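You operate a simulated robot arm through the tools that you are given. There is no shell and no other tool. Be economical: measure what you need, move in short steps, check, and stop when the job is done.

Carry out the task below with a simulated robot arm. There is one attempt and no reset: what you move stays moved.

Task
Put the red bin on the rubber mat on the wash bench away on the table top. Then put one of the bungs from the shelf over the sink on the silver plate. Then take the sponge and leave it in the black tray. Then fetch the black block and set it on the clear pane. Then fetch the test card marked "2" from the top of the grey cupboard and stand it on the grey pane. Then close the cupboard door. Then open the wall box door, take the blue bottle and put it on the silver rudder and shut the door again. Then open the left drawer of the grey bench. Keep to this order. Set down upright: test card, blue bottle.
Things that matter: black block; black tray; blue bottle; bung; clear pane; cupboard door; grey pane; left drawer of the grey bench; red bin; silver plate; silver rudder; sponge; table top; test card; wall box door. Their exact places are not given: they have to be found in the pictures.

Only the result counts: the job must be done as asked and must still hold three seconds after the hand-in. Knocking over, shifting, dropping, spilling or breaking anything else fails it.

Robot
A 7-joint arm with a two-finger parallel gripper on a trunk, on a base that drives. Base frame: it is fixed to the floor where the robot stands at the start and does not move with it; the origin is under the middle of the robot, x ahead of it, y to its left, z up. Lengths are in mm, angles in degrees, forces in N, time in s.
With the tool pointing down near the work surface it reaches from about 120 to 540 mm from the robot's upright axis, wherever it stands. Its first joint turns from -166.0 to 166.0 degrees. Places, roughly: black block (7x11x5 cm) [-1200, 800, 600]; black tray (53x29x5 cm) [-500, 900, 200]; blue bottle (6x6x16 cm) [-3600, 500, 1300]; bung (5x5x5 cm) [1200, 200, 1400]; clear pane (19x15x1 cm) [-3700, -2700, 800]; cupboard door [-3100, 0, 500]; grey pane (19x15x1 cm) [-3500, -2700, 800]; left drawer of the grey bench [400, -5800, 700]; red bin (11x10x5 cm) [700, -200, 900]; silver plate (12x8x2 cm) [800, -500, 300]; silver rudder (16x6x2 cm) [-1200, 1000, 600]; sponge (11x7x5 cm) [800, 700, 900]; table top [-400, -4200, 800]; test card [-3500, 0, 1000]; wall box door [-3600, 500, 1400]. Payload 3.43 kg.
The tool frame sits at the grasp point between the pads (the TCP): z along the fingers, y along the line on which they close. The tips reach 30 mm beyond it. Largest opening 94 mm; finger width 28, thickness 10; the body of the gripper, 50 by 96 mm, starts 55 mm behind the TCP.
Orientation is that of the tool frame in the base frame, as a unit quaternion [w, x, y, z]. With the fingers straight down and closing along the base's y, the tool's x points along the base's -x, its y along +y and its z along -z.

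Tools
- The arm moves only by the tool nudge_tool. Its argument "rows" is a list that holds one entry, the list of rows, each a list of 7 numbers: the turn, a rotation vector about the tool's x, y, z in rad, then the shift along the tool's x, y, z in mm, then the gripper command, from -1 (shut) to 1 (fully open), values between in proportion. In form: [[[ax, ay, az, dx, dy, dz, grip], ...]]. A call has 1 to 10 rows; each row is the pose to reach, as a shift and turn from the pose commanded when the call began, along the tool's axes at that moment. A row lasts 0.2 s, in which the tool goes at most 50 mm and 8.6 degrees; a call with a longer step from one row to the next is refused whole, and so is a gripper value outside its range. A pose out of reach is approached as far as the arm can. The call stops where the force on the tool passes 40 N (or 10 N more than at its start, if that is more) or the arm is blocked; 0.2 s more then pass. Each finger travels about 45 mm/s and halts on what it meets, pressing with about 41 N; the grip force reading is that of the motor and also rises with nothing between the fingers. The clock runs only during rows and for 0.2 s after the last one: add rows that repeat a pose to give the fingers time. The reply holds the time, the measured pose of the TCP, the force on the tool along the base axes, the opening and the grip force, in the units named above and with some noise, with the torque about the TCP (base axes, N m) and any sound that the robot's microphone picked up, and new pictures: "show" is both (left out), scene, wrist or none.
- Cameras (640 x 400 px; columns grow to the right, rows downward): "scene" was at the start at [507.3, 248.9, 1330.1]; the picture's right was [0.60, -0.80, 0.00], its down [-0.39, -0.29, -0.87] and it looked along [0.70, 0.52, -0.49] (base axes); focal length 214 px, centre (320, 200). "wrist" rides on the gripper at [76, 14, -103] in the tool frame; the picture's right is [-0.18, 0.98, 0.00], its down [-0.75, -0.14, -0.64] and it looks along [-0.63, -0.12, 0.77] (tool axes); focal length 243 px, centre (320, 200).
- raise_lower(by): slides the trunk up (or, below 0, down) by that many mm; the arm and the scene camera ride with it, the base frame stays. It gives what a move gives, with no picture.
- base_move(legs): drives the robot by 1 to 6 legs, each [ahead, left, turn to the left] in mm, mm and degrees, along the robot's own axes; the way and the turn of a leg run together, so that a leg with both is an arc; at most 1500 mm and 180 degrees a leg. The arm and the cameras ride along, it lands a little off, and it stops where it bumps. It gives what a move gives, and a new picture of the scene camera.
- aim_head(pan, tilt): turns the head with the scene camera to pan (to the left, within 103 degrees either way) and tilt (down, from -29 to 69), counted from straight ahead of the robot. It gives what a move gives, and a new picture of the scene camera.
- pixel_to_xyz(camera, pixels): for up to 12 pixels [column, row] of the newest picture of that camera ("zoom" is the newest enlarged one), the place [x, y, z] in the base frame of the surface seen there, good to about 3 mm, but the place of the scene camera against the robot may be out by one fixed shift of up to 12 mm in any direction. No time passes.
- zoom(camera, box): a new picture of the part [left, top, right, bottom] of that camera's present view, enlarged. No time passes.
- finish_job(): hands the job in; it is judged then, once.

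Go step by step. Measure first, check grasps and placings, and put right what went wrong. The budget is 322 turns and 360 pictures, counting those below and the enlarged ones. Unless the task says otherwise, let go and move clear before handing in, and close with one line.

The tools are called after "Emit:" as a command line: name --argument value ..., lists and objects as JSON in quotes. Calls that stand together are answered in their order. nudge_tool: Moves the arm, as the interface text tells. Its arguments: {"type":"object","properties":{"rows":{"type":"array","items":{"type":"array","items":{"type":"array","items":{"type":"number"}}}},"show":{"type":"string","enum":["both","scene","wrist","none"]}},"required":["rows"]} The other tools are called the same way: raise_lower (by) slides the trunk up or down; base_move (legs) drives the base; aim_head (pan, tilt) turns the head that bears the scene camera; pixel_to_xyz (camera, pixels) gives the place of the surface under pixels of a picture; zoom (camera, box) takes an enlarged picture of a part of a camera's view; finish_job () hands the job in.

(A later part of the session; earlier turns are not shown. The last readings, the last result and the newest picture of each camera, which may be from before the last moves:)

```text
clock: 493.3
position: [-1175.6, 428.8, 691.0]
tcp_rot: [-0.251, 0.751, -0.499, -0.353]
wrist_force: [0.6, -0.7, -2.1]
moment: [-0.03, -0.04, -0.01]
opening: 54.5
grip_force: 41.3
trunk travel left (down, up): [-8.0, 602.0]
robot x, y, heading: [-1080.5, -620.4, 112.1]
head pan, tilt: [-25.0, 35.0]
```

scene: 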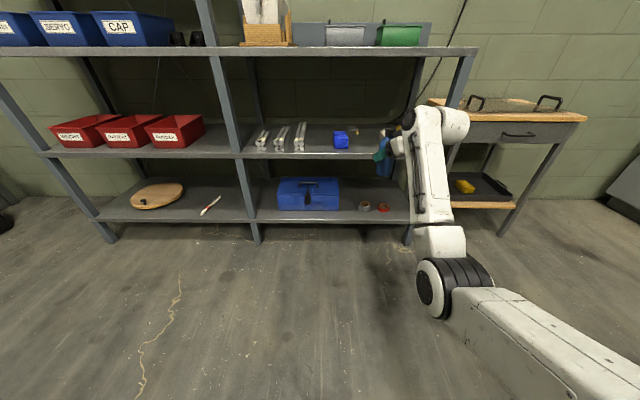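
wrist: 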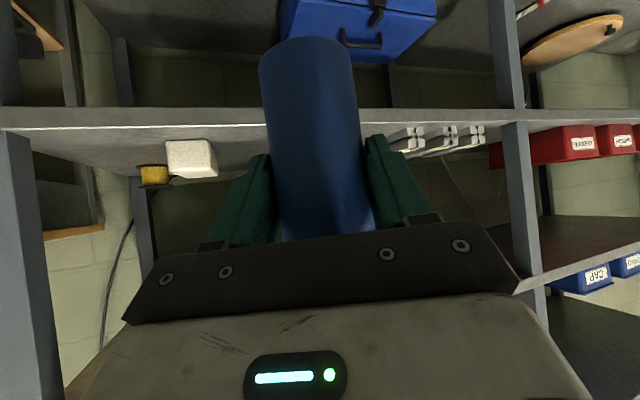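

I'll drive 450 straight in (+y) and check the clearances.

Emit:
base_move --legs '[[415, -173, 0]]'

Emit:
nudge_tool --rows '[[[0, 0, 0, 0, 0, 0, -1]]]' --show "wrist"

Emit:
pixel_to_xyz --camera "scene" --pixels '[[440, 240], [425, 180], [440, 280], [455, 260], [415, 200], [430, 150], [445, 200]]'

```text
clock: 496.0
position: [-1167.6, 878.2, 692.2]
tcp_rot: [-0.252, 0.75, -0.501, -0.352]
wrist_force: [0.9, 0.5, -2.6]
moment: [0.0, 0.01, 0.0]
opening: 54.5
grip_force: 40.7
trunk travel left (down, up): [-8.0, 602.0]
robot x, y, heading: [-1077.0, -170.8, 112.0]
head pan, tilt: [-25.0, 35.0]
```

scene: 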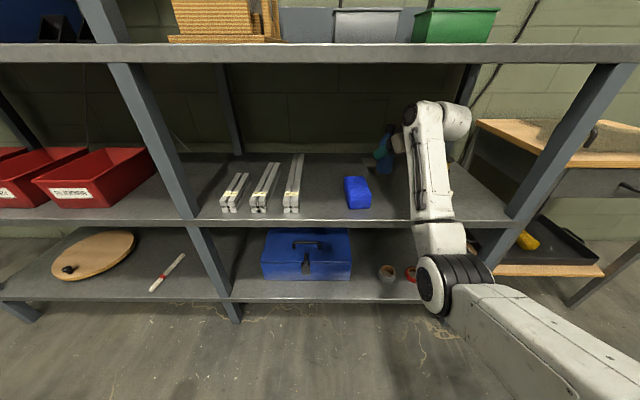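

```text
clock: 496.4
position: [-1166.7, 878.7, 690.9]
tcp_rot: [-0.251, 0.75, -0.5, -0.352]
wrist_force: [1.0, -0.3, -1.9]
moment: [-0.03, -0.01, 0.01]
opening: 54.4
grip_force: 40.8
trunk travel left (down, up): [-8.0, 602.0]
robot x, y, heading: [-1077.6, -168.4, 111.8]
head pan, tilt: [-25.0, 35.0]
```

wrist: 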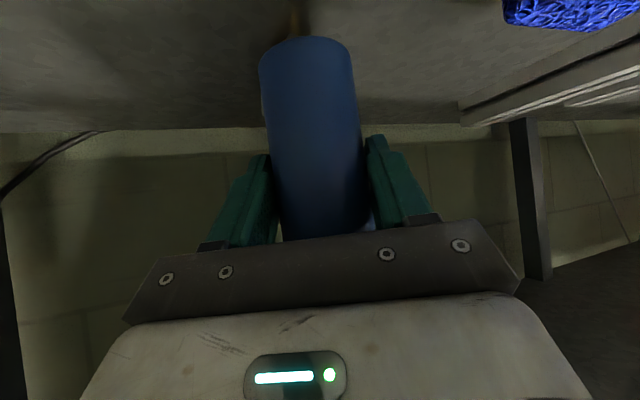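

```text
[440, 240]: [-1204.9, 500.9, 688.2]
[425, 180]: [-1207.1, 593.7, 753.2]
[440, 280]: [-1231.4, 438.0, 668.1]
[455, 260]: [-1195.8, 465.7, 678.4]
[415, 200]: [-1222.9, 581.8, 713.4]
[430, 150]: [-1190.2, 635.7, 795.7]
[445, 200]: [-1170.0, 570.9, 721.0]
```

The forearm now runs through the emptied gap and the elbow stays outside. I'll drive the last 133 in.

Emit:
base_move --legs '[[125, -45, 0]]'

Emit:
nudge_tool --rows '[[[0, 0, 0, 0, 0, 0, -1]]]' --show "wrist"

Emit:
zoom --camera "scene" --box '[320, 80, 500, 260]'

```text
clock: 497.7
position: [-1173.9, 1014.8, 690.9]
tcp_rot: [-0.252, 0.75, -0.501, -0.351]
wrist_force: [-0.1, -0.2, -1.7]
moment: [0.0, -0.01, -0.03]
opening: 54.4
grip_force: 41.2
trunk travel left (down, up): [-8.0, 602.0]
robot x, y, heading: [-1084.1, -35.8, 112.1]
head pan, tilt: [-25.0, 35.0]
```

scene: 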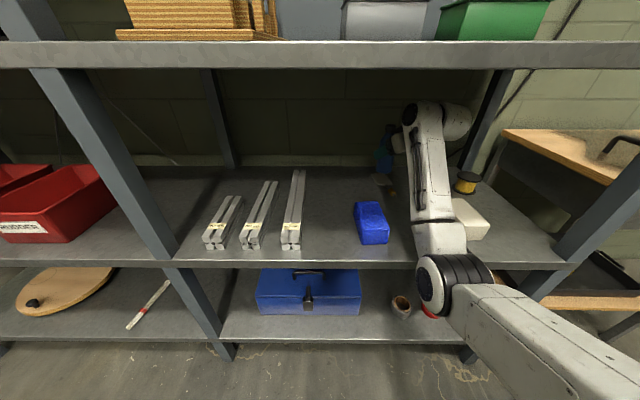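

```text
clock: 498.1
position: [-1174.1, 1013.8, 690.3]
tcp_rot: [-0.252, 0.75, -0.501, -0.351]
wrist_force: [-0.3, -0.2, -1.5]
moment: [-0.01, -0.02, 0.01]
opening: 54.3
grip_force: 40.9
trunk travel left (down, up): [-8.0, 602.0]
robot x, y, heading: [-1083.8, -33.7, 112.1]
head pan, tilt: [-25.0, 35.0]
```

wrist: 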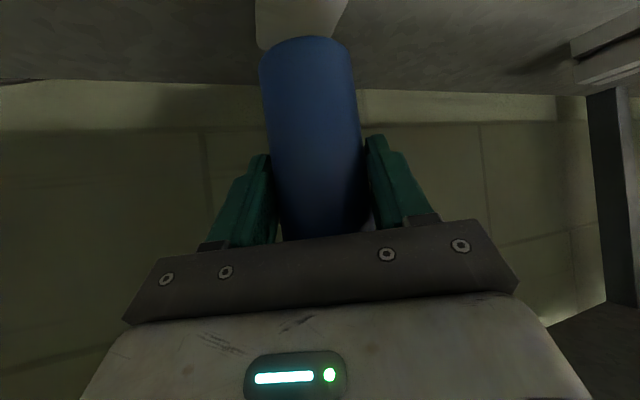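

```text
2.22 times, centred on (410, 170) of scene
```

zoom: 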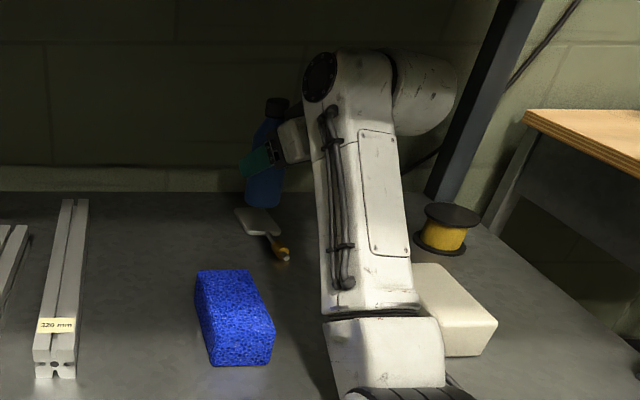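

The bottle's axis is about (-1177,1020), on the blade's middle. I'll lower 28, then creep.

Emit:
nudge_tool --rows '[[[0, 0, 0, 9, -1, 7, -1], [0, 0, 0, 17, -2, 13, -1], [0, 0, 0, 22, -2, 17, -1], [0, 0, 0, 22, -2, 17, -1]]]' --show "none"

Emit:
nudge_tool --rows '[[[0, 0, 0, 1.6, 0, 1.2, -1], [0, 0, 0, 3.1, 0, 2.5, -1], [0, 0, 0, 3.1, 0, 2.5, -1]]]' --show "none"

```text
clock: 499.1
position: [-1169.2, 1012.8, 663.4]
tcp_rot: [-0.251, 0.75, -0.5, -0.352]
wrist_force: [0.5, -0.3, -1.7]
moment: [-0.05, -0.01, 0.02]
opening: 54.3
grip_force: 41.4
trunk travel left (down, up): [-8.0, 602.0]
robot x, y, heading: [-1080.2, -34.7, 111.7]
head pan, tilt: [-25.0, 35.0]
```

```text
clock: 499.9
position: [-1171.4, 1013.6, 661.9]
tcp_rot: [-0.254, 0.749, -0.5, -0.353]
wrist_force: [1.0, -0.5, 15.1]
moment: [-0.24, 0.1, 0.0]
opening: 54.4
grip_force: 41.0
trunk travel left (down, up): [-8.0, 602.0]
robot x, y, heading: [-1081.8, -36.2, 112.1]
head pan, tilt: [-25.0, 35.0]
```

Contact at z≈662 with 15 N. I'll check the pictures before releasing.

Emit:
nudge_tool --rows '[[[0, 0, 0, 0, 0, 0, -1]]]' --show "wrist"

Emit:
zoom --camera "wrist" --box '[200, 0, 420, 120]'

Emit:
zoom --camera "scene" --box '[350, 100, 430, 200]'

```text
clock: 500.3
position: [-1170.9, 1014.1, 662.2]
tcp_rot: [-0.254, 0.749, -0.5, -0.354]
wrist_force: [0.2, 2.8, 19.6]
moment: [-0.17, 0.1, -0.03]
opening: 54.5
grip_force: 41.2
trunk travel left (down, up): [-8.0, 602.0]
robot x, y, heading: [-1081.5, -36.0, 111.9]
head pan, tilt: [-25.0, 35.0]
```

wrist: 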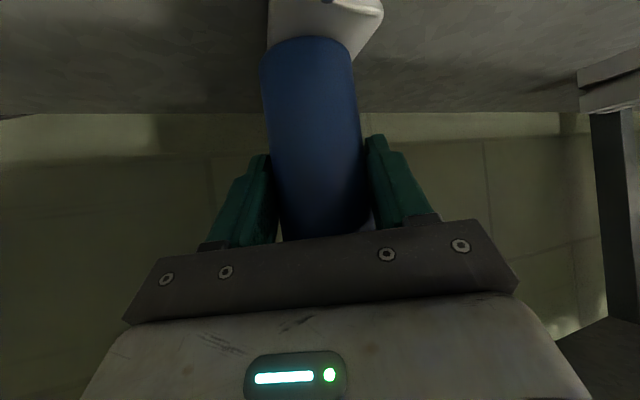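

```text
2.91 times, centred on (310, 60) of wrist
```

zoom: 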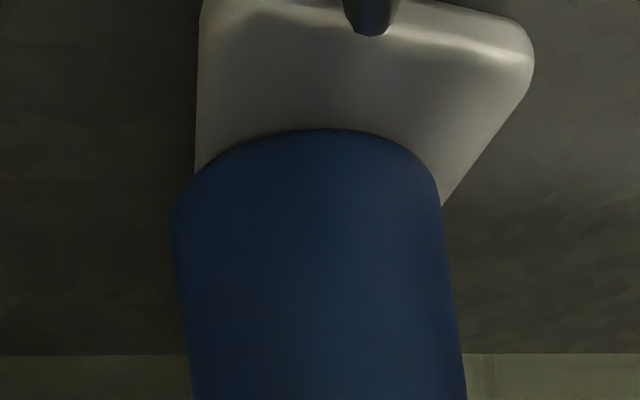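

```text
4.00 times, centred on (390, 150) of scene
```

zoom: 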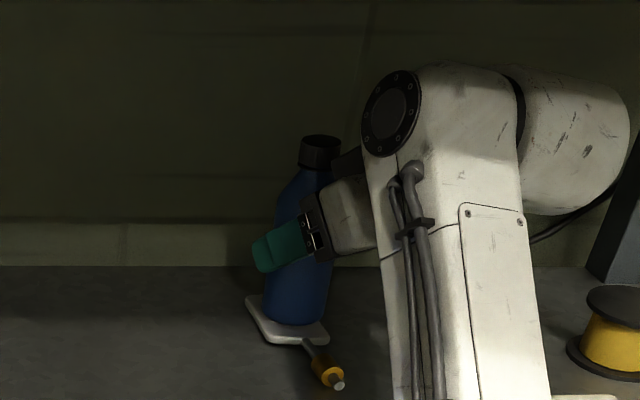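

The bottle stands on the blade with its edges visible around it. I'll ease, open, and draw back slowly along the tool axis.

Emit:
nudge_tool --rows '[[[0, 0, 0, -1.2, 0, -1, -1], [0, 0, 0, -1.2, 0, -1, -0.05], [0, 0, 0, -1.2, 0, -1, 0.5], [0, 0, 0, -1.2, 0, -1, 0.5], [0, 0, 0, -1.2, 0, -1, 0.5]]]' --show "wrist"

```text
clock: 501.5
position: [-1170.2, 1012.7, 660.0]
tcp_rot: [-0.251, 0.751, -0.5, -0.352]
wrist_force: [-0.6, -0.3, -0.2]
moment: [0.0, 0.03, -0.03]
opening: 70.5
grip_force: 0.1
trunk travel left (down, up): [-8.0, 602.0]
robot x, y, heading: [-1080.5, -37.7, 112.1]
head pan, tilt: [-25.0, 35.0]
```

wrist: 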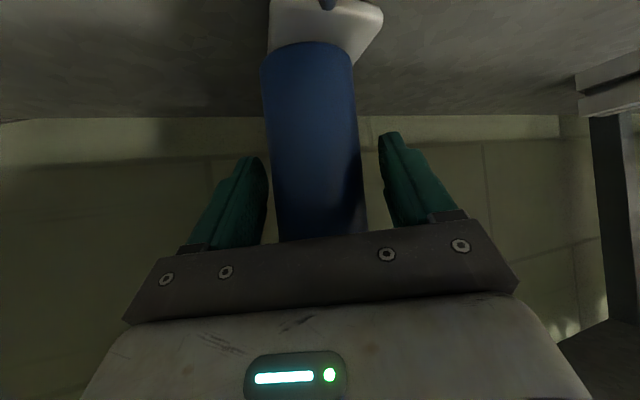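

The bottle stands free. I'll back straight along the tool's direction by 100, then check.

Emit:
base_move --legs '[[-100, 0, 0]]'

Emit:
nudge_tool --rows '[[[0, 0, 0, 0, 0, 0, 0.5]]]' --show "wrist"

```text
clock: 502.7
position: [-1134.7, 919.1, 661.0]
tcp_rot: [-0.252, 0.75, -0.501, -0.351]
wrist_force: [0.2, -0.3, 0.7]
moment: [0.0, -0.01, 0.03]
opening: 70.5
grip_force: 0.1
trunk travel left (down, up): [-8.0, 602.0]
robot x, y, heading: [-1042.6, -128.3, 111.8]
head pan, tilt: [-25.0, 35.0]
```

scene: 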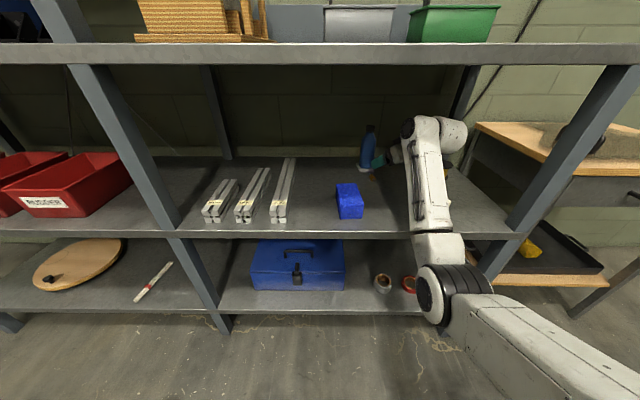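

```text
clock: 503.1
position: [-1133.7, 919.7, 660.8]
tcp_rot: [-0.253, 0.75, -0.501, -0.351]
wrist_force: [0.3, 0.2, 1.3]
moment: [-0.01, -0.02, -0.03]
opening: 70.4
grip_force: 0.0
trunk travel left (down, up): [-8.0, 602.0]
robot x, y, heading: [-1045.1, -130.1, 111.8]
head pan, tilt: [-25.0, 35.0]
```

wrist: 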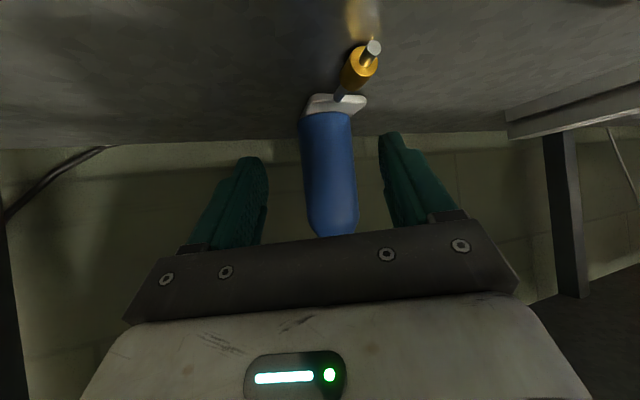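

The bottle stands upright on the rudder. I'll raise slightly and withdraw straight in -y.

Emit:
nudge_tool --rows '[[[0, 0, 0, -10, 0, -8, 0.5], [0, 0, 0, -20, 0, -16, 0.5], [0, 0, 0, -20, 0, -16, 0.5]]]' --show "none"

Emit:
base_move --legs '[[-440, 220, 0]]'

Emit:
zoom --camera "scene" --box '[240, 60, 500, 240]'

```text
clock: 503.9
position: [-1135.1, 919.1, 684.8]
tcp_rot: [-0.252, 0.75, -0.5, -0.352]
wrist_force: [0.4, -0.8, 0.5]
moment: [-0.01, 0.01, -0.01]
opening: 70.5
grip_force: 0.2
trunk travel left (down, up): [-8.0, 602.0]
robot x, y, heading: [-1045.5, -128.4, 112.0]
head pan, tilt: [-25.0, 35.0]
```

```text
clock: 506.8
position: [-1165.3, 418.3, 685.2]
tcp_rot: [-0.253, 0.749, -0.502, -0.352]
wrist_force: [0.2, -0.1, 0.0]
moment: [-0.01, 0.04, 0.02]
opening: 70.6
grip_force: 0.1
trunk travel left (down, up): [-8.0, 602.0]
robot x, y, heading: [-1079.0, -630.7, 111.9]
head pan, tilt: [-25.0, 35.0]
```

scene: 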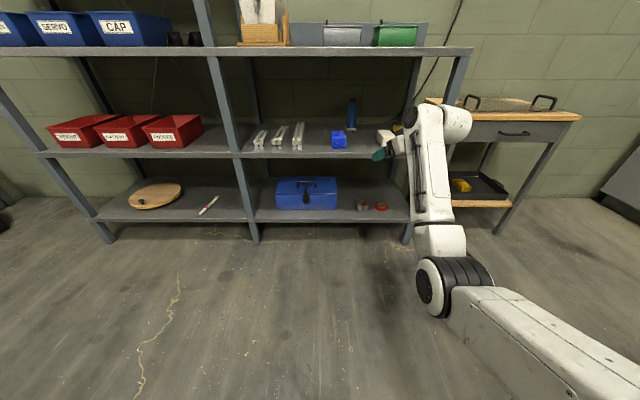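

```text
2.22 times, centred on (370, 150) of scene
```

zoom: 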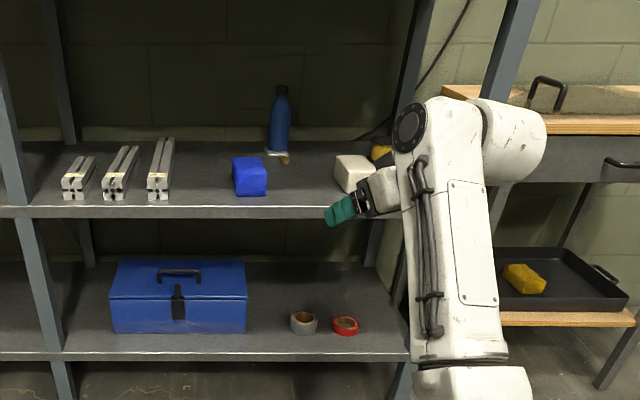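

All well there. Now back to the wall box: I'll raise the trunk and fold the arm in.

Emit:
raise_lower --by 400

Emit:
raise_lower --by 200

Emit:
nudge_tool --rows '[[[0, 0, 0, 20, 0, -39, -1], [0, 0, 0, 40, 0, -78, -1], [0, 0, 0, 60, 0, -118, -1], [0, 0, 0, 80, 0, -155, -1], [0, 0, 0, 70, 0, -200, -1], [0, 0, 0, 60, 0, -245, -1], [0, 0, 0, 60, 0, -245, -1]]]' --show "none"

Emit:
base_move --legs '[[-300, 0, 0], [0, 0, 68]]'

```text
clock: 510.6
position: [-1166.6, 420.3, 1085.1]
tcp_rot: [-0.253, 0.749, -0.502, -0.351]
wrist_force: [0.1, -0.2, -0.1]
moment: [-0.01, -0.02, 0.01]
opening: 70.4
grip_force: 0.0
trunk travel left (down, up): [-408.0, 202.0]
robot x, y, heading: [-1079.7, -630.4, 111.8]
head pan, tilt: [-25.0, 35.0]
```

```text
clock: 512.8
position: [-1166.1, 419.0, 1284.8]
tcp_rot: [-0.252, 0.75, -0.501, -0.351]
wrist_force: [0.6, 0.3, -0.1]
moment: [0.01, 0.0, -0.02]
opening: 70.3
grip_force: 0.1
trunk travel left (down, up): [-608.0, 2.0]
robot x, y, heading: [-1081.2, -628.4, 111.6]
head pan, tilt: [-25.0, 35.0]
```

```text
clock: 514.4
position: [-1083.6, 203.3, 1390.4]
tcp_rot: [-0.252, 0.749, -0.501, -0.352]
wrist_force: [0.5, 0.4, 0.3]
moment: [0.0, 0.0, 0.05]
opening: 0.1
grip_force: 32.7
trunk travel left (down, up): [-608.0, 2.0]
robot x, y, heading: [-1076.9, -626.7, 111.6]
head pan, tilt: [-25.0, 35.0]
```

```text
clock: 519.4
position: [-1742.2, -595.0, 1390.7]
tcp_rot: [-0.014, 0.902, 0.001, -0.432]
wrist_force: [1.2, 0.5, 0.4]
moment: [0.04, 0.01, 0.03]
opening: 0.1
grip_force: 33.1
trunk travel left (down, up): [-608.0, 2.0]
robot x, y, heading: [-973.3, -905.9, 179.4]
head pan, tilt: [-25.0, 35.0]
```

scene: 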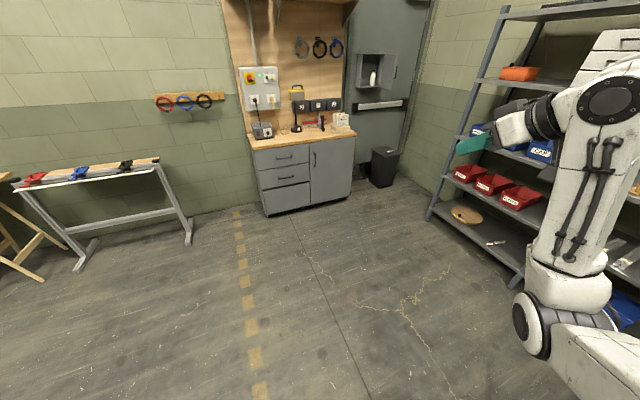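

The open box door is visible at (388,70). I'll drive over and measure it.

Emit:
base_move --legs '[[1300, 0, 0.6], [0, -1000, 0]]'

Emit:
aim_head --pan -15 --tilt 5

Emit:
zoom --camera "scene" --box '[300, 80, 540, 280]'

```text
clock: 530.9
position: [-3117.4, 374.2, 1390.7]
tcp_rot: [-0.006, 0.902, 0.018, -0.432]
wrist_force: [0.1, -0.2, 0.4]
moment: [0.02, 0.05, 0.01]
opening: 0.0
grip_force: 32.8
trunk travel left (down, up): [-608.0, 2.0]
robot x, y, heading: [-2334.6, 92.7, -178.4]
head pan, tilt: [-25.0, 35.0]
```

scene: 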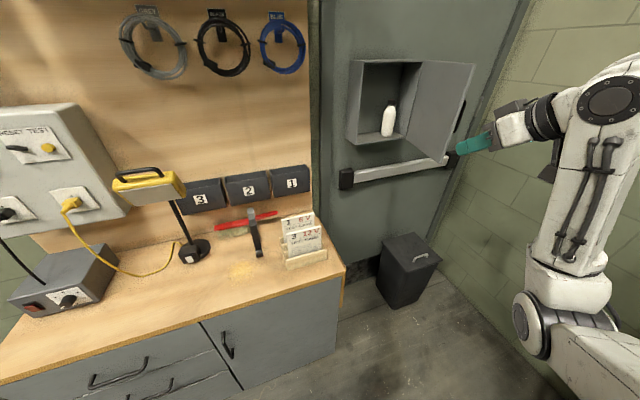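

```text
clock: 531.9
position: [-3117.7, 372.5, 1391.3]
tcp_rot: [-0.005, 0.902, 0.018, -0.431]
wrist_force: [-0.3, 0.5, 0.1]
moment: [0.01, -0.03, -0.01]
opening: 0.0
grip_force: 33.0
trunk travel left (down, up): [-608.0, 2.0]
robot x, y, heading: [-2334.8, 87.2, -178.1]
head pan, tilt: [-15.0, 5.0]
```

scene: 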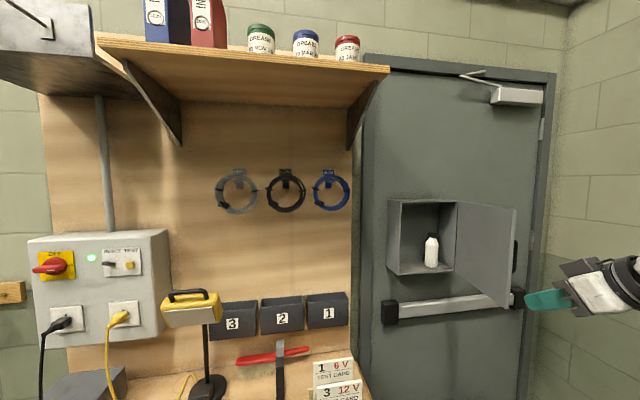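

```text
2.00 times, centred on (420, 180) of scene
```

zoom: 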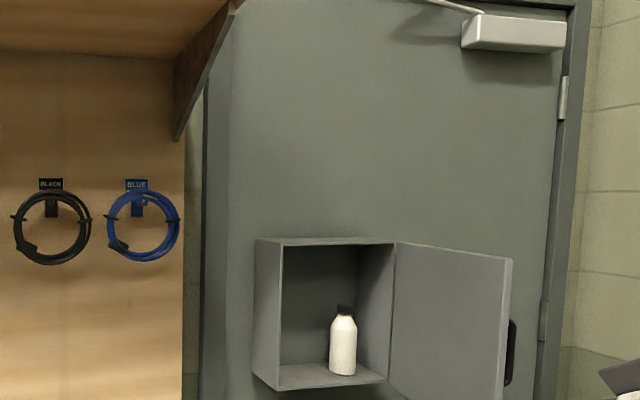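

Emit:
pixel_to_xyz --camera "scene" --pixels '[[458, 210], [470, 240], [490, 240], [510, 220], [513, 290], [516, 250], [456, 265], [560, 240], [590, 290]]'

```text
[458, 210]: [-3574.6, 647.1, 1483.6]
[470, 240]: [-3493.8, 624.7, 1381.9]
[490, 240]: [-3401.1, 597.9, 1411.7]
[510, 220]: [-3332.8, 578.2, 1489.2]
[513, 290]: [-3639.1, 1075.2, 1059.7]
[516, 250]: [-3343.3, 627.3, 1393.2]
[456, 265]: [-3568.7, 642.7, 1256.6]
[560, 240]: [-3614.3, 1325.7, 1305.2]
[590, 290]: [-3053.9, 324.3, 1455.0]
```

The door runs from its hinge (-3564,652) to its edge (-3324,583), with the handle on the outer side. I'll raise the tool to z≈1435 (above the handle) and go to the outer side of the door.

Emit:
nudge_tool --rows '[[[0, 0, 0, -17, 0, -14, -1], [0, 0, 0, -35, 0, -28, -1], [0, 0, 0, -35, 0, -28, -1]]]' --show "none"

Emit:
base_move --legs '[[0, -350, -1.7], [280, 0, 0]]'

Emit:
nudge_tool --rows '[[[0, 0, 0, 0, 0, 0, -1]]]' --show "wrist"

```text
clock: 532.7
position: [-3116.1, 372.5, 1434.9]
tcp_rot: [-0.006, 0.901, 0.018, -0.433]
wrist_force: [0.7, 0.0, -0.2]
moment: [0.0, -0.02, -0.01]
opening: 0.0
grip_force: 33.1
trunk travel left (down, up): [-608.0, 2.0]
robot x, y, heading: [-2332.0, 90.9, -178.0]
head pan, tilt: [-15.0, 5.0]
```

```text
clock: 536.5
position: [-3404.5, 737.1, 1434.3]
tcp_rot: [-0.011, 0.901, 0.007, -0.433]
wrist_force: [0.2, 0.8, 0.2]
moment: [0.01, -0.02, -0.01]
opening: 0.0
grip_force: 33.1
trunk travel left (down, up): [-608.0, 2.0]
robot x, y, heading: [-2631.6, 431.5, -179.7]
head pan, tilt: [-15.0, 5.0]
```

scene: 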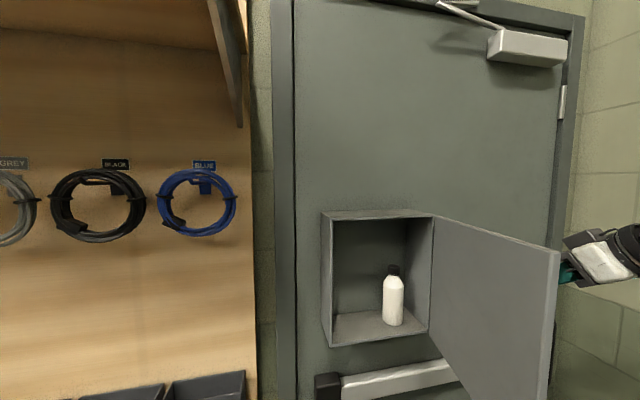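

```text
clock: 536.9
position: [-3404.5, 736.3, 1434.1]
tcp_rot: [-0.012, 0.902, 0.006, -0.432]
wrist_force: [-0.5, -0.2, -0.2]
moment: [0.03, 0.0, -0.01]
opening: 0.2
grip_force: 33.2
trunk travel left (down, up): [-608.0, 2.0]
robot x, y, heading: [-2630.5, 436.5, -180.0]
head pan, tilt: [-15.0, 5.0]
```

wrist: 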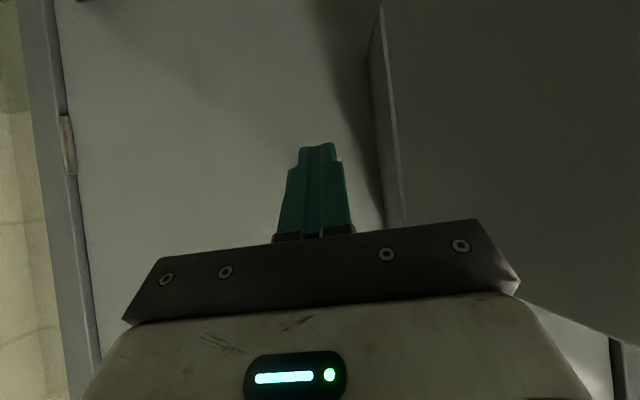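

The fingers are on the outer side. I'll sweep toward -y and then -x to swing the door shut.

Emit:
nudge_tool --rows '[[[0, 0, 0, -1, 45, 2, -1], [0, 0, 0, -3, 90, 4, -1], [0, 0, 0, -9, 125, 11, -1], [0, 0, 0, -15.6, 154, 19.5, -1], [0, 0, 0, -26, 176, 32, -1], [0, 0, 0, -36, 196, 45, -1]]]' --show "both"

```text
clock: 538.3
position: [-3463.6, 542.4, 1428.2]
tcp_rot: [-0.012, 0.901, 0.006, -0.433]
wrist_force: [0.2, 0.6, -1.2]
moment: [-0.01, 0.01, 0.03]
opening: 0.1
grip_force: 32.6
trunk travel left (down, up): [-608.0, 2.0]
robot x, y, heading: [-2626.4, 436.8, -179.7]
head pan, tilt: [-15.0, 5.0]
```

scene: 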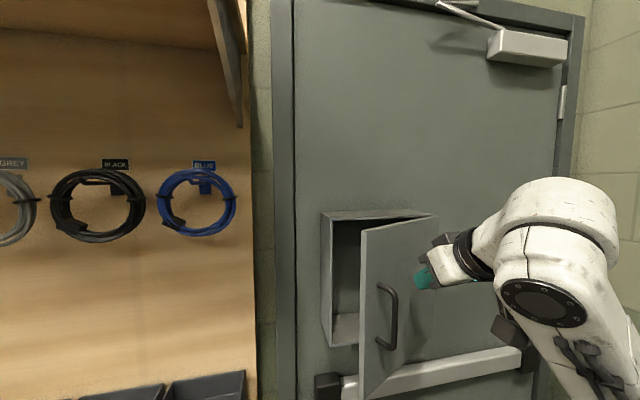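
wrist: 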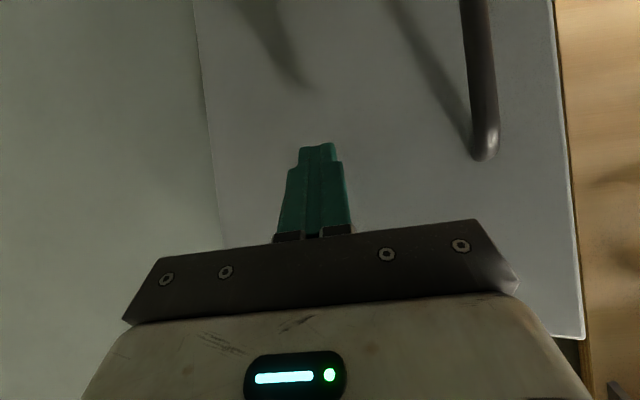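

The door is swinging shut. I'll finish the push along -x.

Emit:
nudge_tool --rows '[[[0, 0, 0, -11, 14, 14, -1], [0, 0, 0, -22.5, 27, 28, -1], [0, 0, 0, -36, 34, 45, -1], [0, 0, 0, -50.5, 39, 63, -1], [0, 0, 0, -56, 40, 70, -1], [0, 0, 0, -62, 40, 78, -1]]]' --show "both"

```text
clock: 539.5
position: [-3544.5, 501.5, 1429.1]
tcp_rot: [-0.013, 0.903, 0.007, -0.43]
wrist_force: [19.7, -2.0, 1.5]
moment: [0.01, -0.13, -0.02]
opening: 0.0
grip_force: 32.6
trunk travel left (down, up): [-608.0, 2.0]
robot x, y, heading: [-2626.1, 434.2, -179.9]
head pan, tilt: [-15.0, 5.0]
stopped in row 5: the force on the tool passed its limit at 47 N (the readings are from after the stop); the commanded pose is now the measured one
```

scene: 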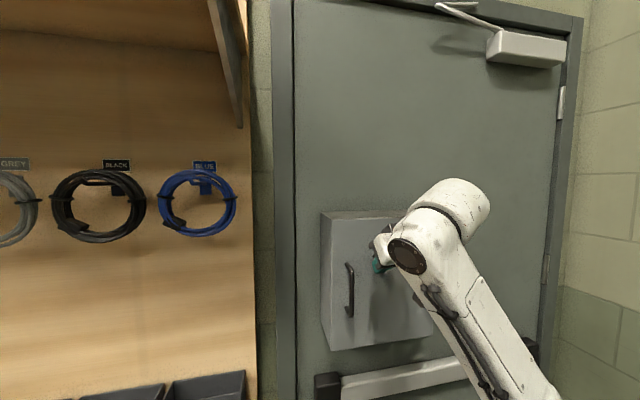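
wrist: 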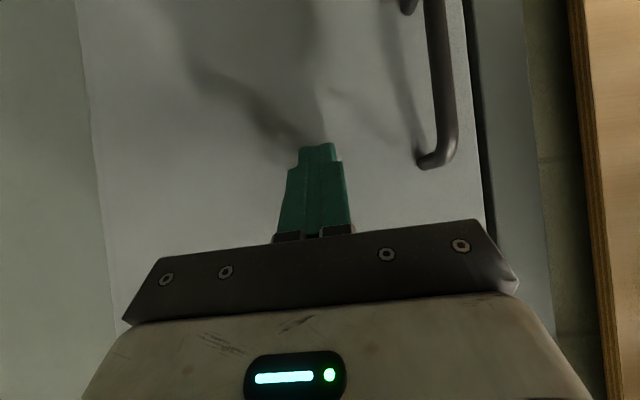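

The door resists at 47 N, shut. I'll verify the front face and back away.

Emit:
pixel_to_xyz --camera "wrist" --pixels '[[460, 60], [455, 180], [120, 150], [250, 80]]'

Emit:
base_move --legs '[[-500, 0, 0]]'

Emit:
zoom --camera "scene" --box '[240, 100, 480, 320]'

```text
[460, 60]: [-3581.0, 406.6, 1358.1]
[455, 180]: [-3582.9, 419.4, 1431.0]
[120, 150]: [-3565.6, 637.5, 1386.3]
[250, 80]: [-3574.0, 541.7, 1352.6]
```

```text
clock: 542.5
position: [-3023.6, 502.1, 1427.6]
tcp_rot: [-0.013, 0.903, 0.005, -0.43]
wrist_force: [-0.2, -0.4, -0.5]
moment: [0.02, -0.01, 0.01]
opening: 0.0
grip_force: 32.4
trunk travel left (down, up): [-608.0, 2.0]
robot x, y, heading: [-2103.6, 436.0, -179.9]
head pan, tilt: [-15.0, 5.0]
```

scene: 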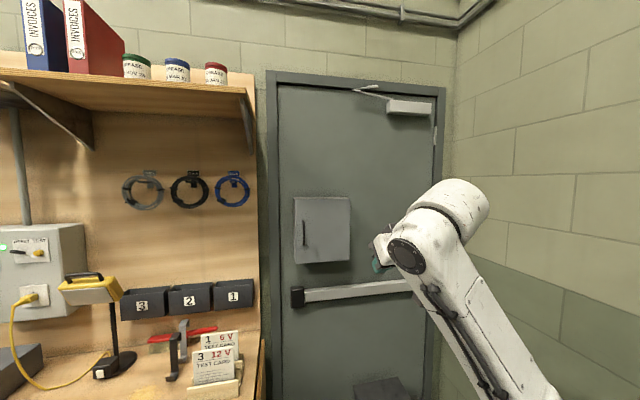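

```text
1.82 times, centred on (360, 210) of scene
```

zoom: 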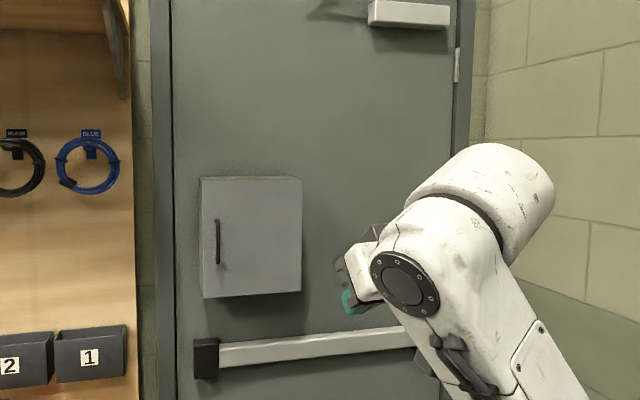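

The wall box is shut. The last job is the left drawer of the grey bench near (400,-5800). I'll turn and drive down the room.

Emit:
base_move --legs '[[0, 1000, 0], [0, 0, 90], [1500, 0, 0], [1500, 0, 0], [600, 0, 0]]'

Emit:
aim_head --pan 40 --tilt 15

```text
clock: 568.4
position: [-2189.4, -5051.6, 1427.9]
tcp_rot: [0.294, 0.637, 0.639, -0.315]
wrist_force: [-0.3, 0.5, -0.1]
moment: [0.0, 0.03, 0.01]
opening: 0.0
grip_force: 33.1
trunk travel left (down, up): [-608.0, 2.0]
robot x, y, heading: [-2111.9, -4132.4, -90.6]
head pan, tilt: [-15.0, 5.0]
```

scene: 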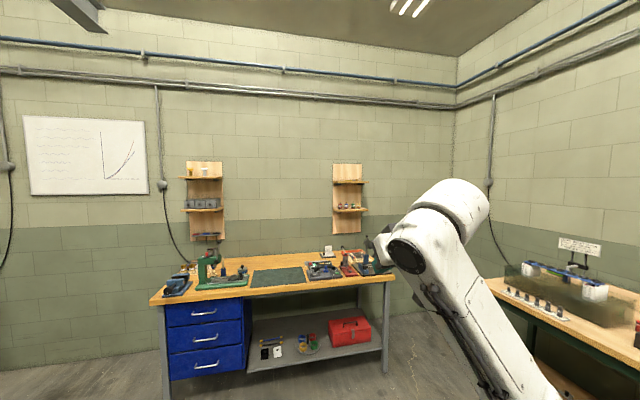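

```text
clock: 569.6
position: [-2189.6, -5051.8, 1426.6]
tcp_rot: [0.293, 0.637, 0.64, -0.315]
wrist_force: [0.0, -0.5, -0.3]
moment: [0.02, 0.0, -0.01]
opening: 0.2
grip_force: 33.0
trunk travel left (down, up): [-608.0, 2.0]
robot x, y, heading: [-2114.6, -4136.3, -90.2]
head pan, tilt: [40.0, 15.0]
```

scene: 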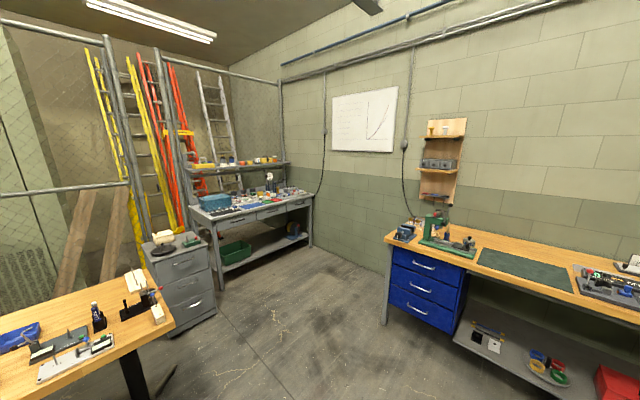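

The grey bench with a row of drawers is at (255,215). I'll zoom in and measure.

Emit:
zoom --camera "scene" --box '[130, 150, 340, 310]'

Emit:
pixel_to_xyz --camera "scene" --pixels '[[238, 220], [268, 213], [298, 206], [220, 280], [310, 230], [215, 225], [205, 210], [190, 265], [150, 290], [160, 240], [165, 310], [250, 300]]'

```text
2.50 times, centred on (235, 230) of scene
```

zoom: 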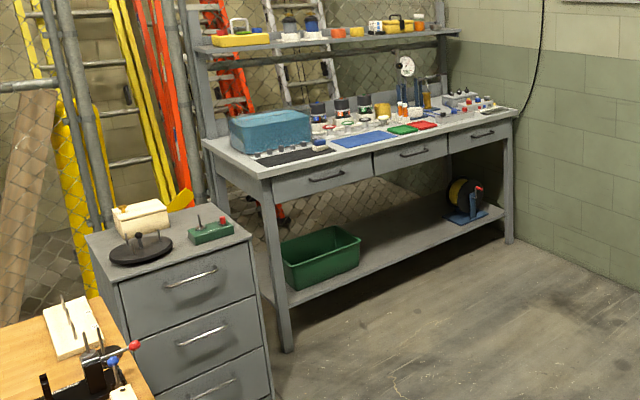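

```text
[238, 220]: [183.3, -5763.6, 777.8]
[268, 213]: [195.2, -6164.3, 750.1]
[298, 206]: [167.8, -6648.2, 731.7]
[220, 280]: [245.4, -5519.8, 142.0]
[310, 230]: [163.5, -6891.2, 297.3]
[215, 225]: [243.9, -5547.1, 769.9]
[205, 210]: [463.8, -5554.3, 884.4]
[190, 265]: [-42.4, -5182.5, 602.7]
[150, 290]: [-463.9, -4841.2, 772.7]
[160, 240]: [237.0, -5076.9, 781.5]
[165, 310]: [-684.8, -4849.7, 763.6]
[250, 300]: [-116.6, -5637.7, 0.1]
```

The grey bench's front faces -x at x≈180; its left drawer is the one at y≈-5765. I'll measure that drawer's handle and the blue-drawer bench's corner for the route.

Emit:
pixel_to_xyz --camera "zoom" --pixels '[[325, 178], [310, 178], [340, 176], [325, 190], [275, 190], [370, 165], [412, 154], [275, 165], [120, 290], [260, 270], [150, 380]]'

Emit:
pixel_to_xyz --camera "scene" --pixels '[[388, 240], [470, 268], [383, 322], [455, 330], [420, 265]]'

```text
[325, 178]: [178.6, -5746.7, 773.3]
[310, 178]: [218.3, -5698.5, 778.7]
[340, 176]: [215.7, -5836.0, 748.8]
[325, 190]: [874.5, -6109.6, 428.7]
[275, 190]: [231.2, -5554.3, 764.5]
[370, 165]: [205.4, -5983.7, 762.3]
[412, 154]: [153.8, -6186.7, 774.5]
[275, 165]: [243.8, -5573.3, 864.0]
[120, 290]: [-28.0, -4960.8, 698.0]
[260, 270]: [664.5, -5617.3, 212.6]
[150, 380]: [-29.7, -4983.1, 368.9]
```

```text
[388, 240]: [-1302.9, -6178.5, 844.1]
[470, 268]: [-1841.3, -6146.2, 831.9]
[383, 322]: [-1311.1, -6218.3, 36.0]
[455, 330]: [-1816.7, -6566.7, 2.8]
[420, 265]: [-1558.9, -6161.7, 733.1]
```

The route is clear. I'll turn left to face +x, move right to y≈-5690, then ahead to x≈-1050.

Emit:
base_move --legs '[[0, 0, 90.3], [0, -1480, 0], [1050, 0, 0]]'

Emit:
aim_head --pan -5 --tilt 25

```text
clock: 586.0
position: [-189.2, -5796.5, 1428.9]
tcp_rot: [0.431, 0.01, 0.902, -0.021]
wrist_force: [-0.8, 0.4, 0.2]
moment: [-0.04, 0.01, 0.01]
opening: 0.0
grip_force: 32.6
trunk travel left (down, up): [-608.0, 2.0]
robot x, y, heading: [-1109.3, -5696.4, -1.9]
head pan, tilt: [40.0, 15.0]
```

scene: 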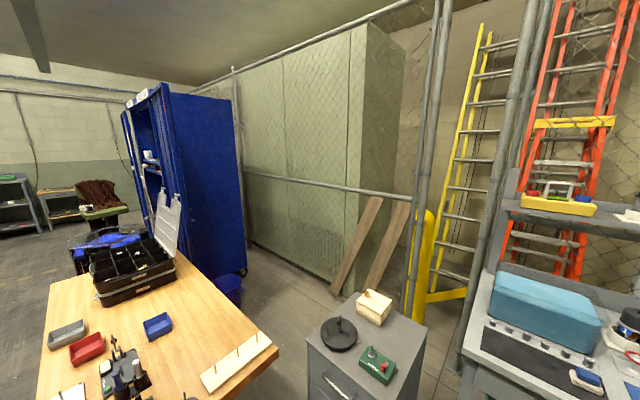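

```text
clock: 587.1
position: [-190.0, -5796.7, 1428.3]
tcp_rot: [0.43, 0.011, 0.903, -0.021]
wrist_force: [-0.6, -0.4, -0.6]
moment: [0.01, 0.02, -0.04]
opening: 0.0
grip_force: 33.4
trunk travel left (down, up): [-608.0, 2.0]
robot x, y, heading: [-1107.2, -5698.7, -1.8]
head pan, tilt: [-5.0, 25.0]
```

scene: 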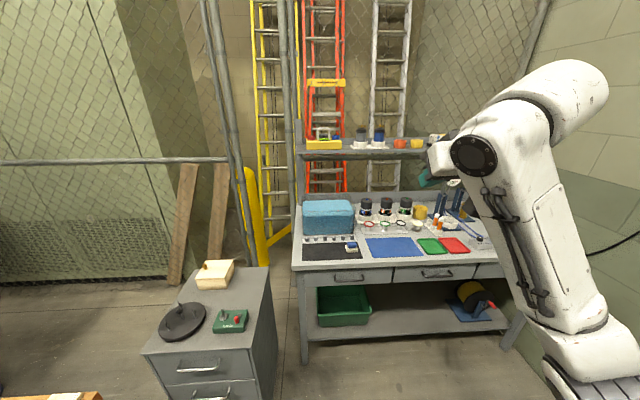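

The left drawer's handle is at (348,276). I'll zoom and measure.

Emit:
zoom --camera "scene" --box '[280, 230, 440, 330]'

Emit:
pixel_to_xyz --camera "zoom" --pixels '[[272, 188], [235, 188], [250, 192], [300, 188], [335, 186], [180, 190], [180, 150], [272, 150], [272, 205], [440, 170], [90, 170], [272, 165]]'

```text
4.00 times, centred on (360, 280) of scene
```

zoom: 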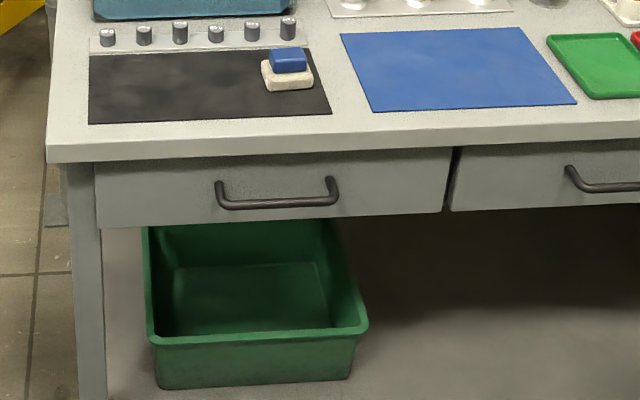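

```text
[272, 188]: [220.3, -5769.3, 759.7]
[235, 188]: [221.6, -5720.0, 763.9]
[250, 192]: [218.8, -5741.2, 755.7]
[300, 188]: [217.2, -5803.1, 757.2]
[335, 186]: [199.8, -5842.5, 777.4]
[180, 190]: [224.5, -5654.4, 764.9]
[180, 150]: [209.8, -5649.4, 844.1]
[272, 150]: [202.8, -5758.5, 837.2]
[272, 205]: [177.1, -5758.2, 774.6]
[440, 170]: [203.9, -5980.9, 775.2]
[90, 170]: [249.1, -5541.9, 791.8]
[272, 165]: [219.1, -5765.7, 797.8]
```

Handle bar: about (166,-5763,773), spanning y -5690 to -5840, some 40 mm off the drawer's front. I'll level the tool, then roll it 90° so the fingers close vertically.

Emit:
nudge_tool --rows '[[[0, -0.1, 0, 12, 0, -16, -1], [0, -0.2, 0, 25, 0, -31, -1], [0, -0.3, 0, 37, 0, -47, -1], [0, -0.4, 0, 50, 0, -62, -1], [0, -0.5, 0, 62, 0, -78, -1], [0, -0.5, 0, 62, 0, -78, -1]]]' --show "none"

Emit:
nudge_tool --rows '[[[0, 0, 0.15, 0, 0, 0, -1], [0, 0, 0.3, 0, 0, 0, -1], [0, 0, 0.45, 0, 0, 0, -1], [0, 0, 0.6, 0, 0, 0, -1], [0, 0, 0.75, 0, 0, 0, -1], [0, 0, 0.9, 0, 0, 0, -1], [0, 0, 1.05, 0, 0, 0, -1], [0, 0, 1.2, 0, 0, 0, -1], [0, 0, 1.35, 0, 0, 0, -1], [0, 0, 1.5, 0, 0, 0, -1]]]' --show "scene"

```text
clock: 588.5
position: [-290.7, -5793.8, 1430.5]
tcp_rot: [0.64, 0.006, 0.768, -0.023]
wrist_force: [0.8, -1.7, 0.0]
moment: [-0.01, 0.01, 0.02]
opening: 0.3
grip_force: 33.0
trunk travel left (down, up): [-608.0, 2.0]
robot x, y, heading: [-1109.4, -5695.2, -2.3]
head pan, tilt: [-5.0, 25.0]
```

```text
clock: 590.7
position: [-289.6, -5793.6, 1428.7]
tcp_rot: [0.482, 0.528, 0.558, 0.42]
wrist_force: [0.1, -0.8, 0.5]
moment: [-0.01, 0.03, 0.0]
opening: 0.0
grip_force: 32.5
trunk travel left (down, up): [-608.0, 2.0]
robot x, y, heading: [-1104.2, -5695.4, -2.1]
head pan, tilt: [-5.0, 25.0]
```

scene: 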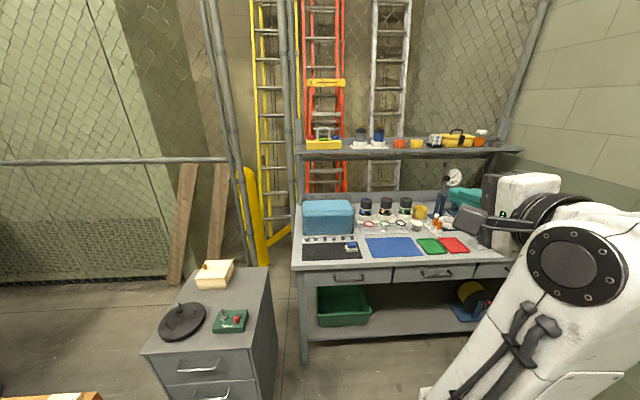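

Tool y now points up and tool z forward (10° down). I'll lower the trunk by 600.

Emit:
raise_lower --by -400

Emit:
raise_lower --by -200

Emit:
nudge_tool --rows '[[[0, 0, 0, 3, -25, 5, 0.3], [0, 0, 0, 5, -51, 9, 0.3], [0, 0, 0, 5, -51, 9, 0.3]]]' --show "both"

```text
clock: 594.5
position: [-288.6, -5792.9, 1029.6]
tcp_rot: [0.483, 0.528, 0.559, 0.419]
wrist_force: [-0.2, 0.0, -0.4]
moment: [-0.01, 0.01, 0.03]
opening: 0.0
grip_force: 33.2
trunk travel left (down, up): [-208.0, 402.0]
robot x, y, heading: [-1105.8, -5698.1, -1.8]
head pan, tilt: [-5.0, 25.0]
```

```text
clock: 596.7
position: [-288.9, -5792.9, 828.6]
tcp_rot: [0.483, 0.528, 0.559, 0.419]
wrist_force: [0.2, -0.1, -0.2]
moment: [-0.02, 0.01, -0.03]
opening: 0.0
grip_force: 33.2
trunk travel left (down, up): [-8.0, 602.0]
robot x, y, heading: [-1107.8, -5698.6, -1.9]
head pan, tilt: [-5.0, 25.0]
```

```text
clock: 597.5
position: [-290.4, -5793.0, 777.5]
tcp_rot: [0.483, 0.528, 0.559, 0.419]
wrist_force: [-0.2, 0.6, -0.2]
moment: [0.0, 0.04, 0.01]
opening: 61.0
grip_force: 0.1
trunk travel left (down, up): [-8.0, 602.0]
robot x, y, heading: [-1104.2, -5692.9, -2.1]
head pan, tilt: [-5.0, 25.0]
```

scene: 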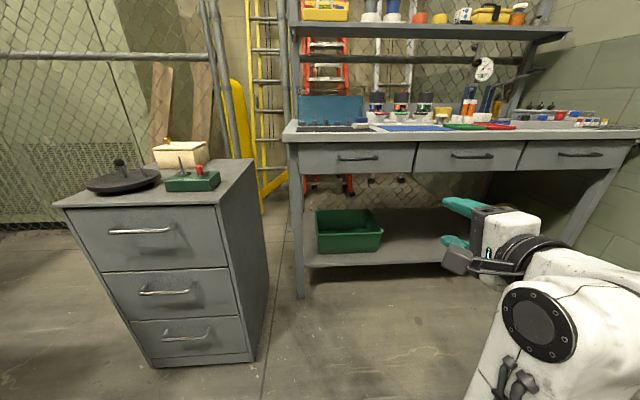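
wrist: 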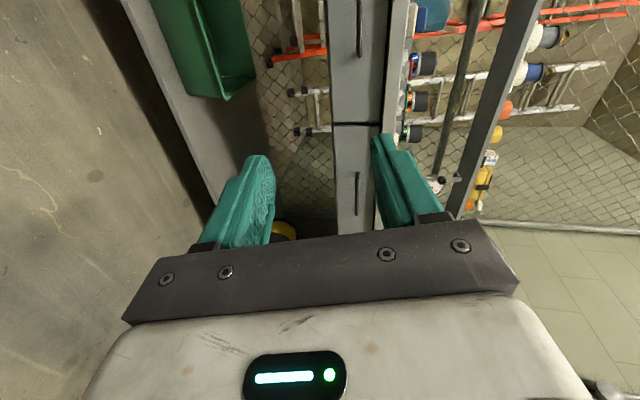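

The wrist view shows the left drawer's handle at (360,28) and the middle one's at (357,195). I'll measure them.

Emit:
pixel_to_xyz --camera "wrist" --pixels '[[360, 10], [360, 28], [360, 45], [361, 55], [343, 40], [375, 40], [395, 60], [357, 180], [357, 195], [385, 110]]'

Emit:
zoom --camera "wrist" --box '[300, 0, 440, 120]'

```text
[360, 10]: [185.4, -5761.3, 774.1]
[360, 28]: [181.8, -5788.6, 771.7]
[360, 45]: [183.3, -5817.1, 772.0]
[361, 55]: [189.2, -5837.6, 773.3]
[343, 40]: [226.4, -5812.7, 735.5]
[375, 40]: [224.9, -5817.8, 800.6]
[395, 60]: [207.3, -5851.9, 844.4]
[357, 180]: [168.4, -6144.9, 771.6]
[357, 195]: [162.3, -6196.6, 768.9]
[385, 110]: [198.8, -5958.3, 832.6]
```

```text
3.33 times, centred on (370, 60) of wrist
```

zoom: 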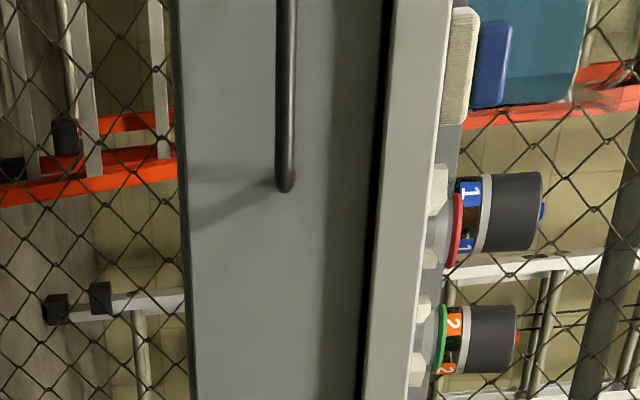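

The bar's axis is about (188,-5765,772). I'll turn 2° left to square up and drive ahead 390 with a 36 mm opening.

Emit:
base_move --legs '[[0, 0, 2], [390, 0, 0]]'

Emit:
nudge_tool --rows '[[[0, 0, 0, 0, 0, 0, -0.23], [0, 0, 0, 0, 0, 0, -0.23]]]' --show "wrist"

```text
clock: 600.3
position: [109.2, -5755.0, 778.0]
tcp_rot: [0.474, 0.515, 0.571, 0.43]
wrist_force: [0.0, 0.6, -0.2]
moment: [0.0, -0.02, -0.01]
opening: 61.0
grip_force: 0.0
trunk travel left (down, up): [-8.0, 602.0]
robot x, y, heading: [-710.5, -5691.4, 0.4]
head pan, tilt: [-5.0, 25.0]
```

scene: 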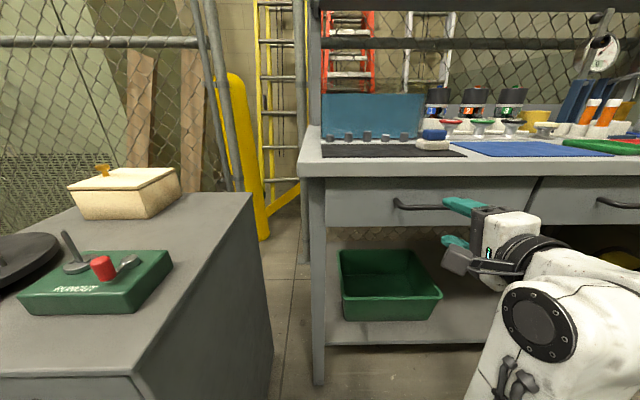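

```text
clock: 600.9
position: [109.3, -5754.9, 777.5]
tcp_rot: [0.473, 0.515, 0.57, 0.43]
wrist_force: [0.5, 0.2, 0.2]
moment: [-0.01, -0.03, 0.01]
opening: 36.2
grip_force: 0.1
trunk travel left (down, up): [-8.0, 602.0]
robot x, y, heading: [-706.1, -5694.6, 0.7]
head pan, tilt: [-5.0, 25.0]
```

wrist: 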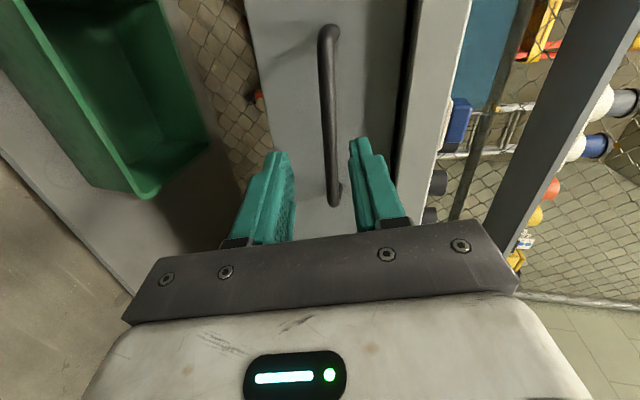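

The bar runs between the finger lines. I'll measure it once more.

Emit:
pixel_to_xyz --camera "wrist" --pixels '[[326, 60], [328, 100], [330, 140], [333, 180], [300, 100], [385, 100], [420, 120]]'

```text
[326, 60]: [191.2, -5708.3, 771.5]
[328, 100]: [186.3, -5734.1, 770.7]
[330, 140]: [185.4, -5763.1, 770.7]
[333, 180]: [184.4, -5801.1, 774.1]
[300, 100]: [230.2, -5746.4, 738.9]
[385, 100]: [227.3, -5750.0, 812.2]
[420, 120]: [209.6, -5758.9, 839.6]
```

I'll advance 69 so the bar sits between the pads, then close.

Emit:
nudge_tool --rows '[[[0, 0, 0, 0, 3, 25, -0.23], [0, 0, 0, 0, 6, 48, -0.23], [0, 0, 0, -1, 8.3, 68.6, -0.23], [0, 0, 0, -1, 8.3, 68.6, -0.23], [0, 0, 0, -1, 8.3, 68.6, -1], [0, 0, 0, -1, 8.3, 68.6, -1], [0, 0, 0, -1, 8.3, 68.6, -1]]]' --show "wrist"

```text
clock: 602.5
position: [179.8, -5756.1, 772.1]
tcp_rot: [0.472, 0.516, 0.571, 0.428]
wrist_force: [-9.0, 1.0, -17.6]
moment: [1.09, 0.14, -0.39]
opening: 14.7
grip_force: 44.3
trunk travel left (down, up): [-8.0, 602.0]
robot x, y, heading: [-711.4, -5693.1, 0.6]
head pan, tilt: [-5.0, 25.0]
```

wrist: 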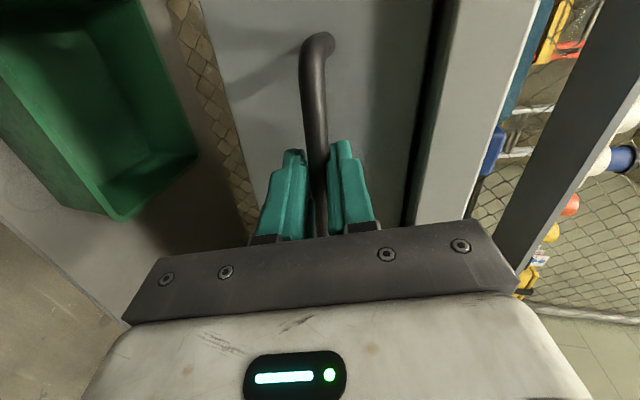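

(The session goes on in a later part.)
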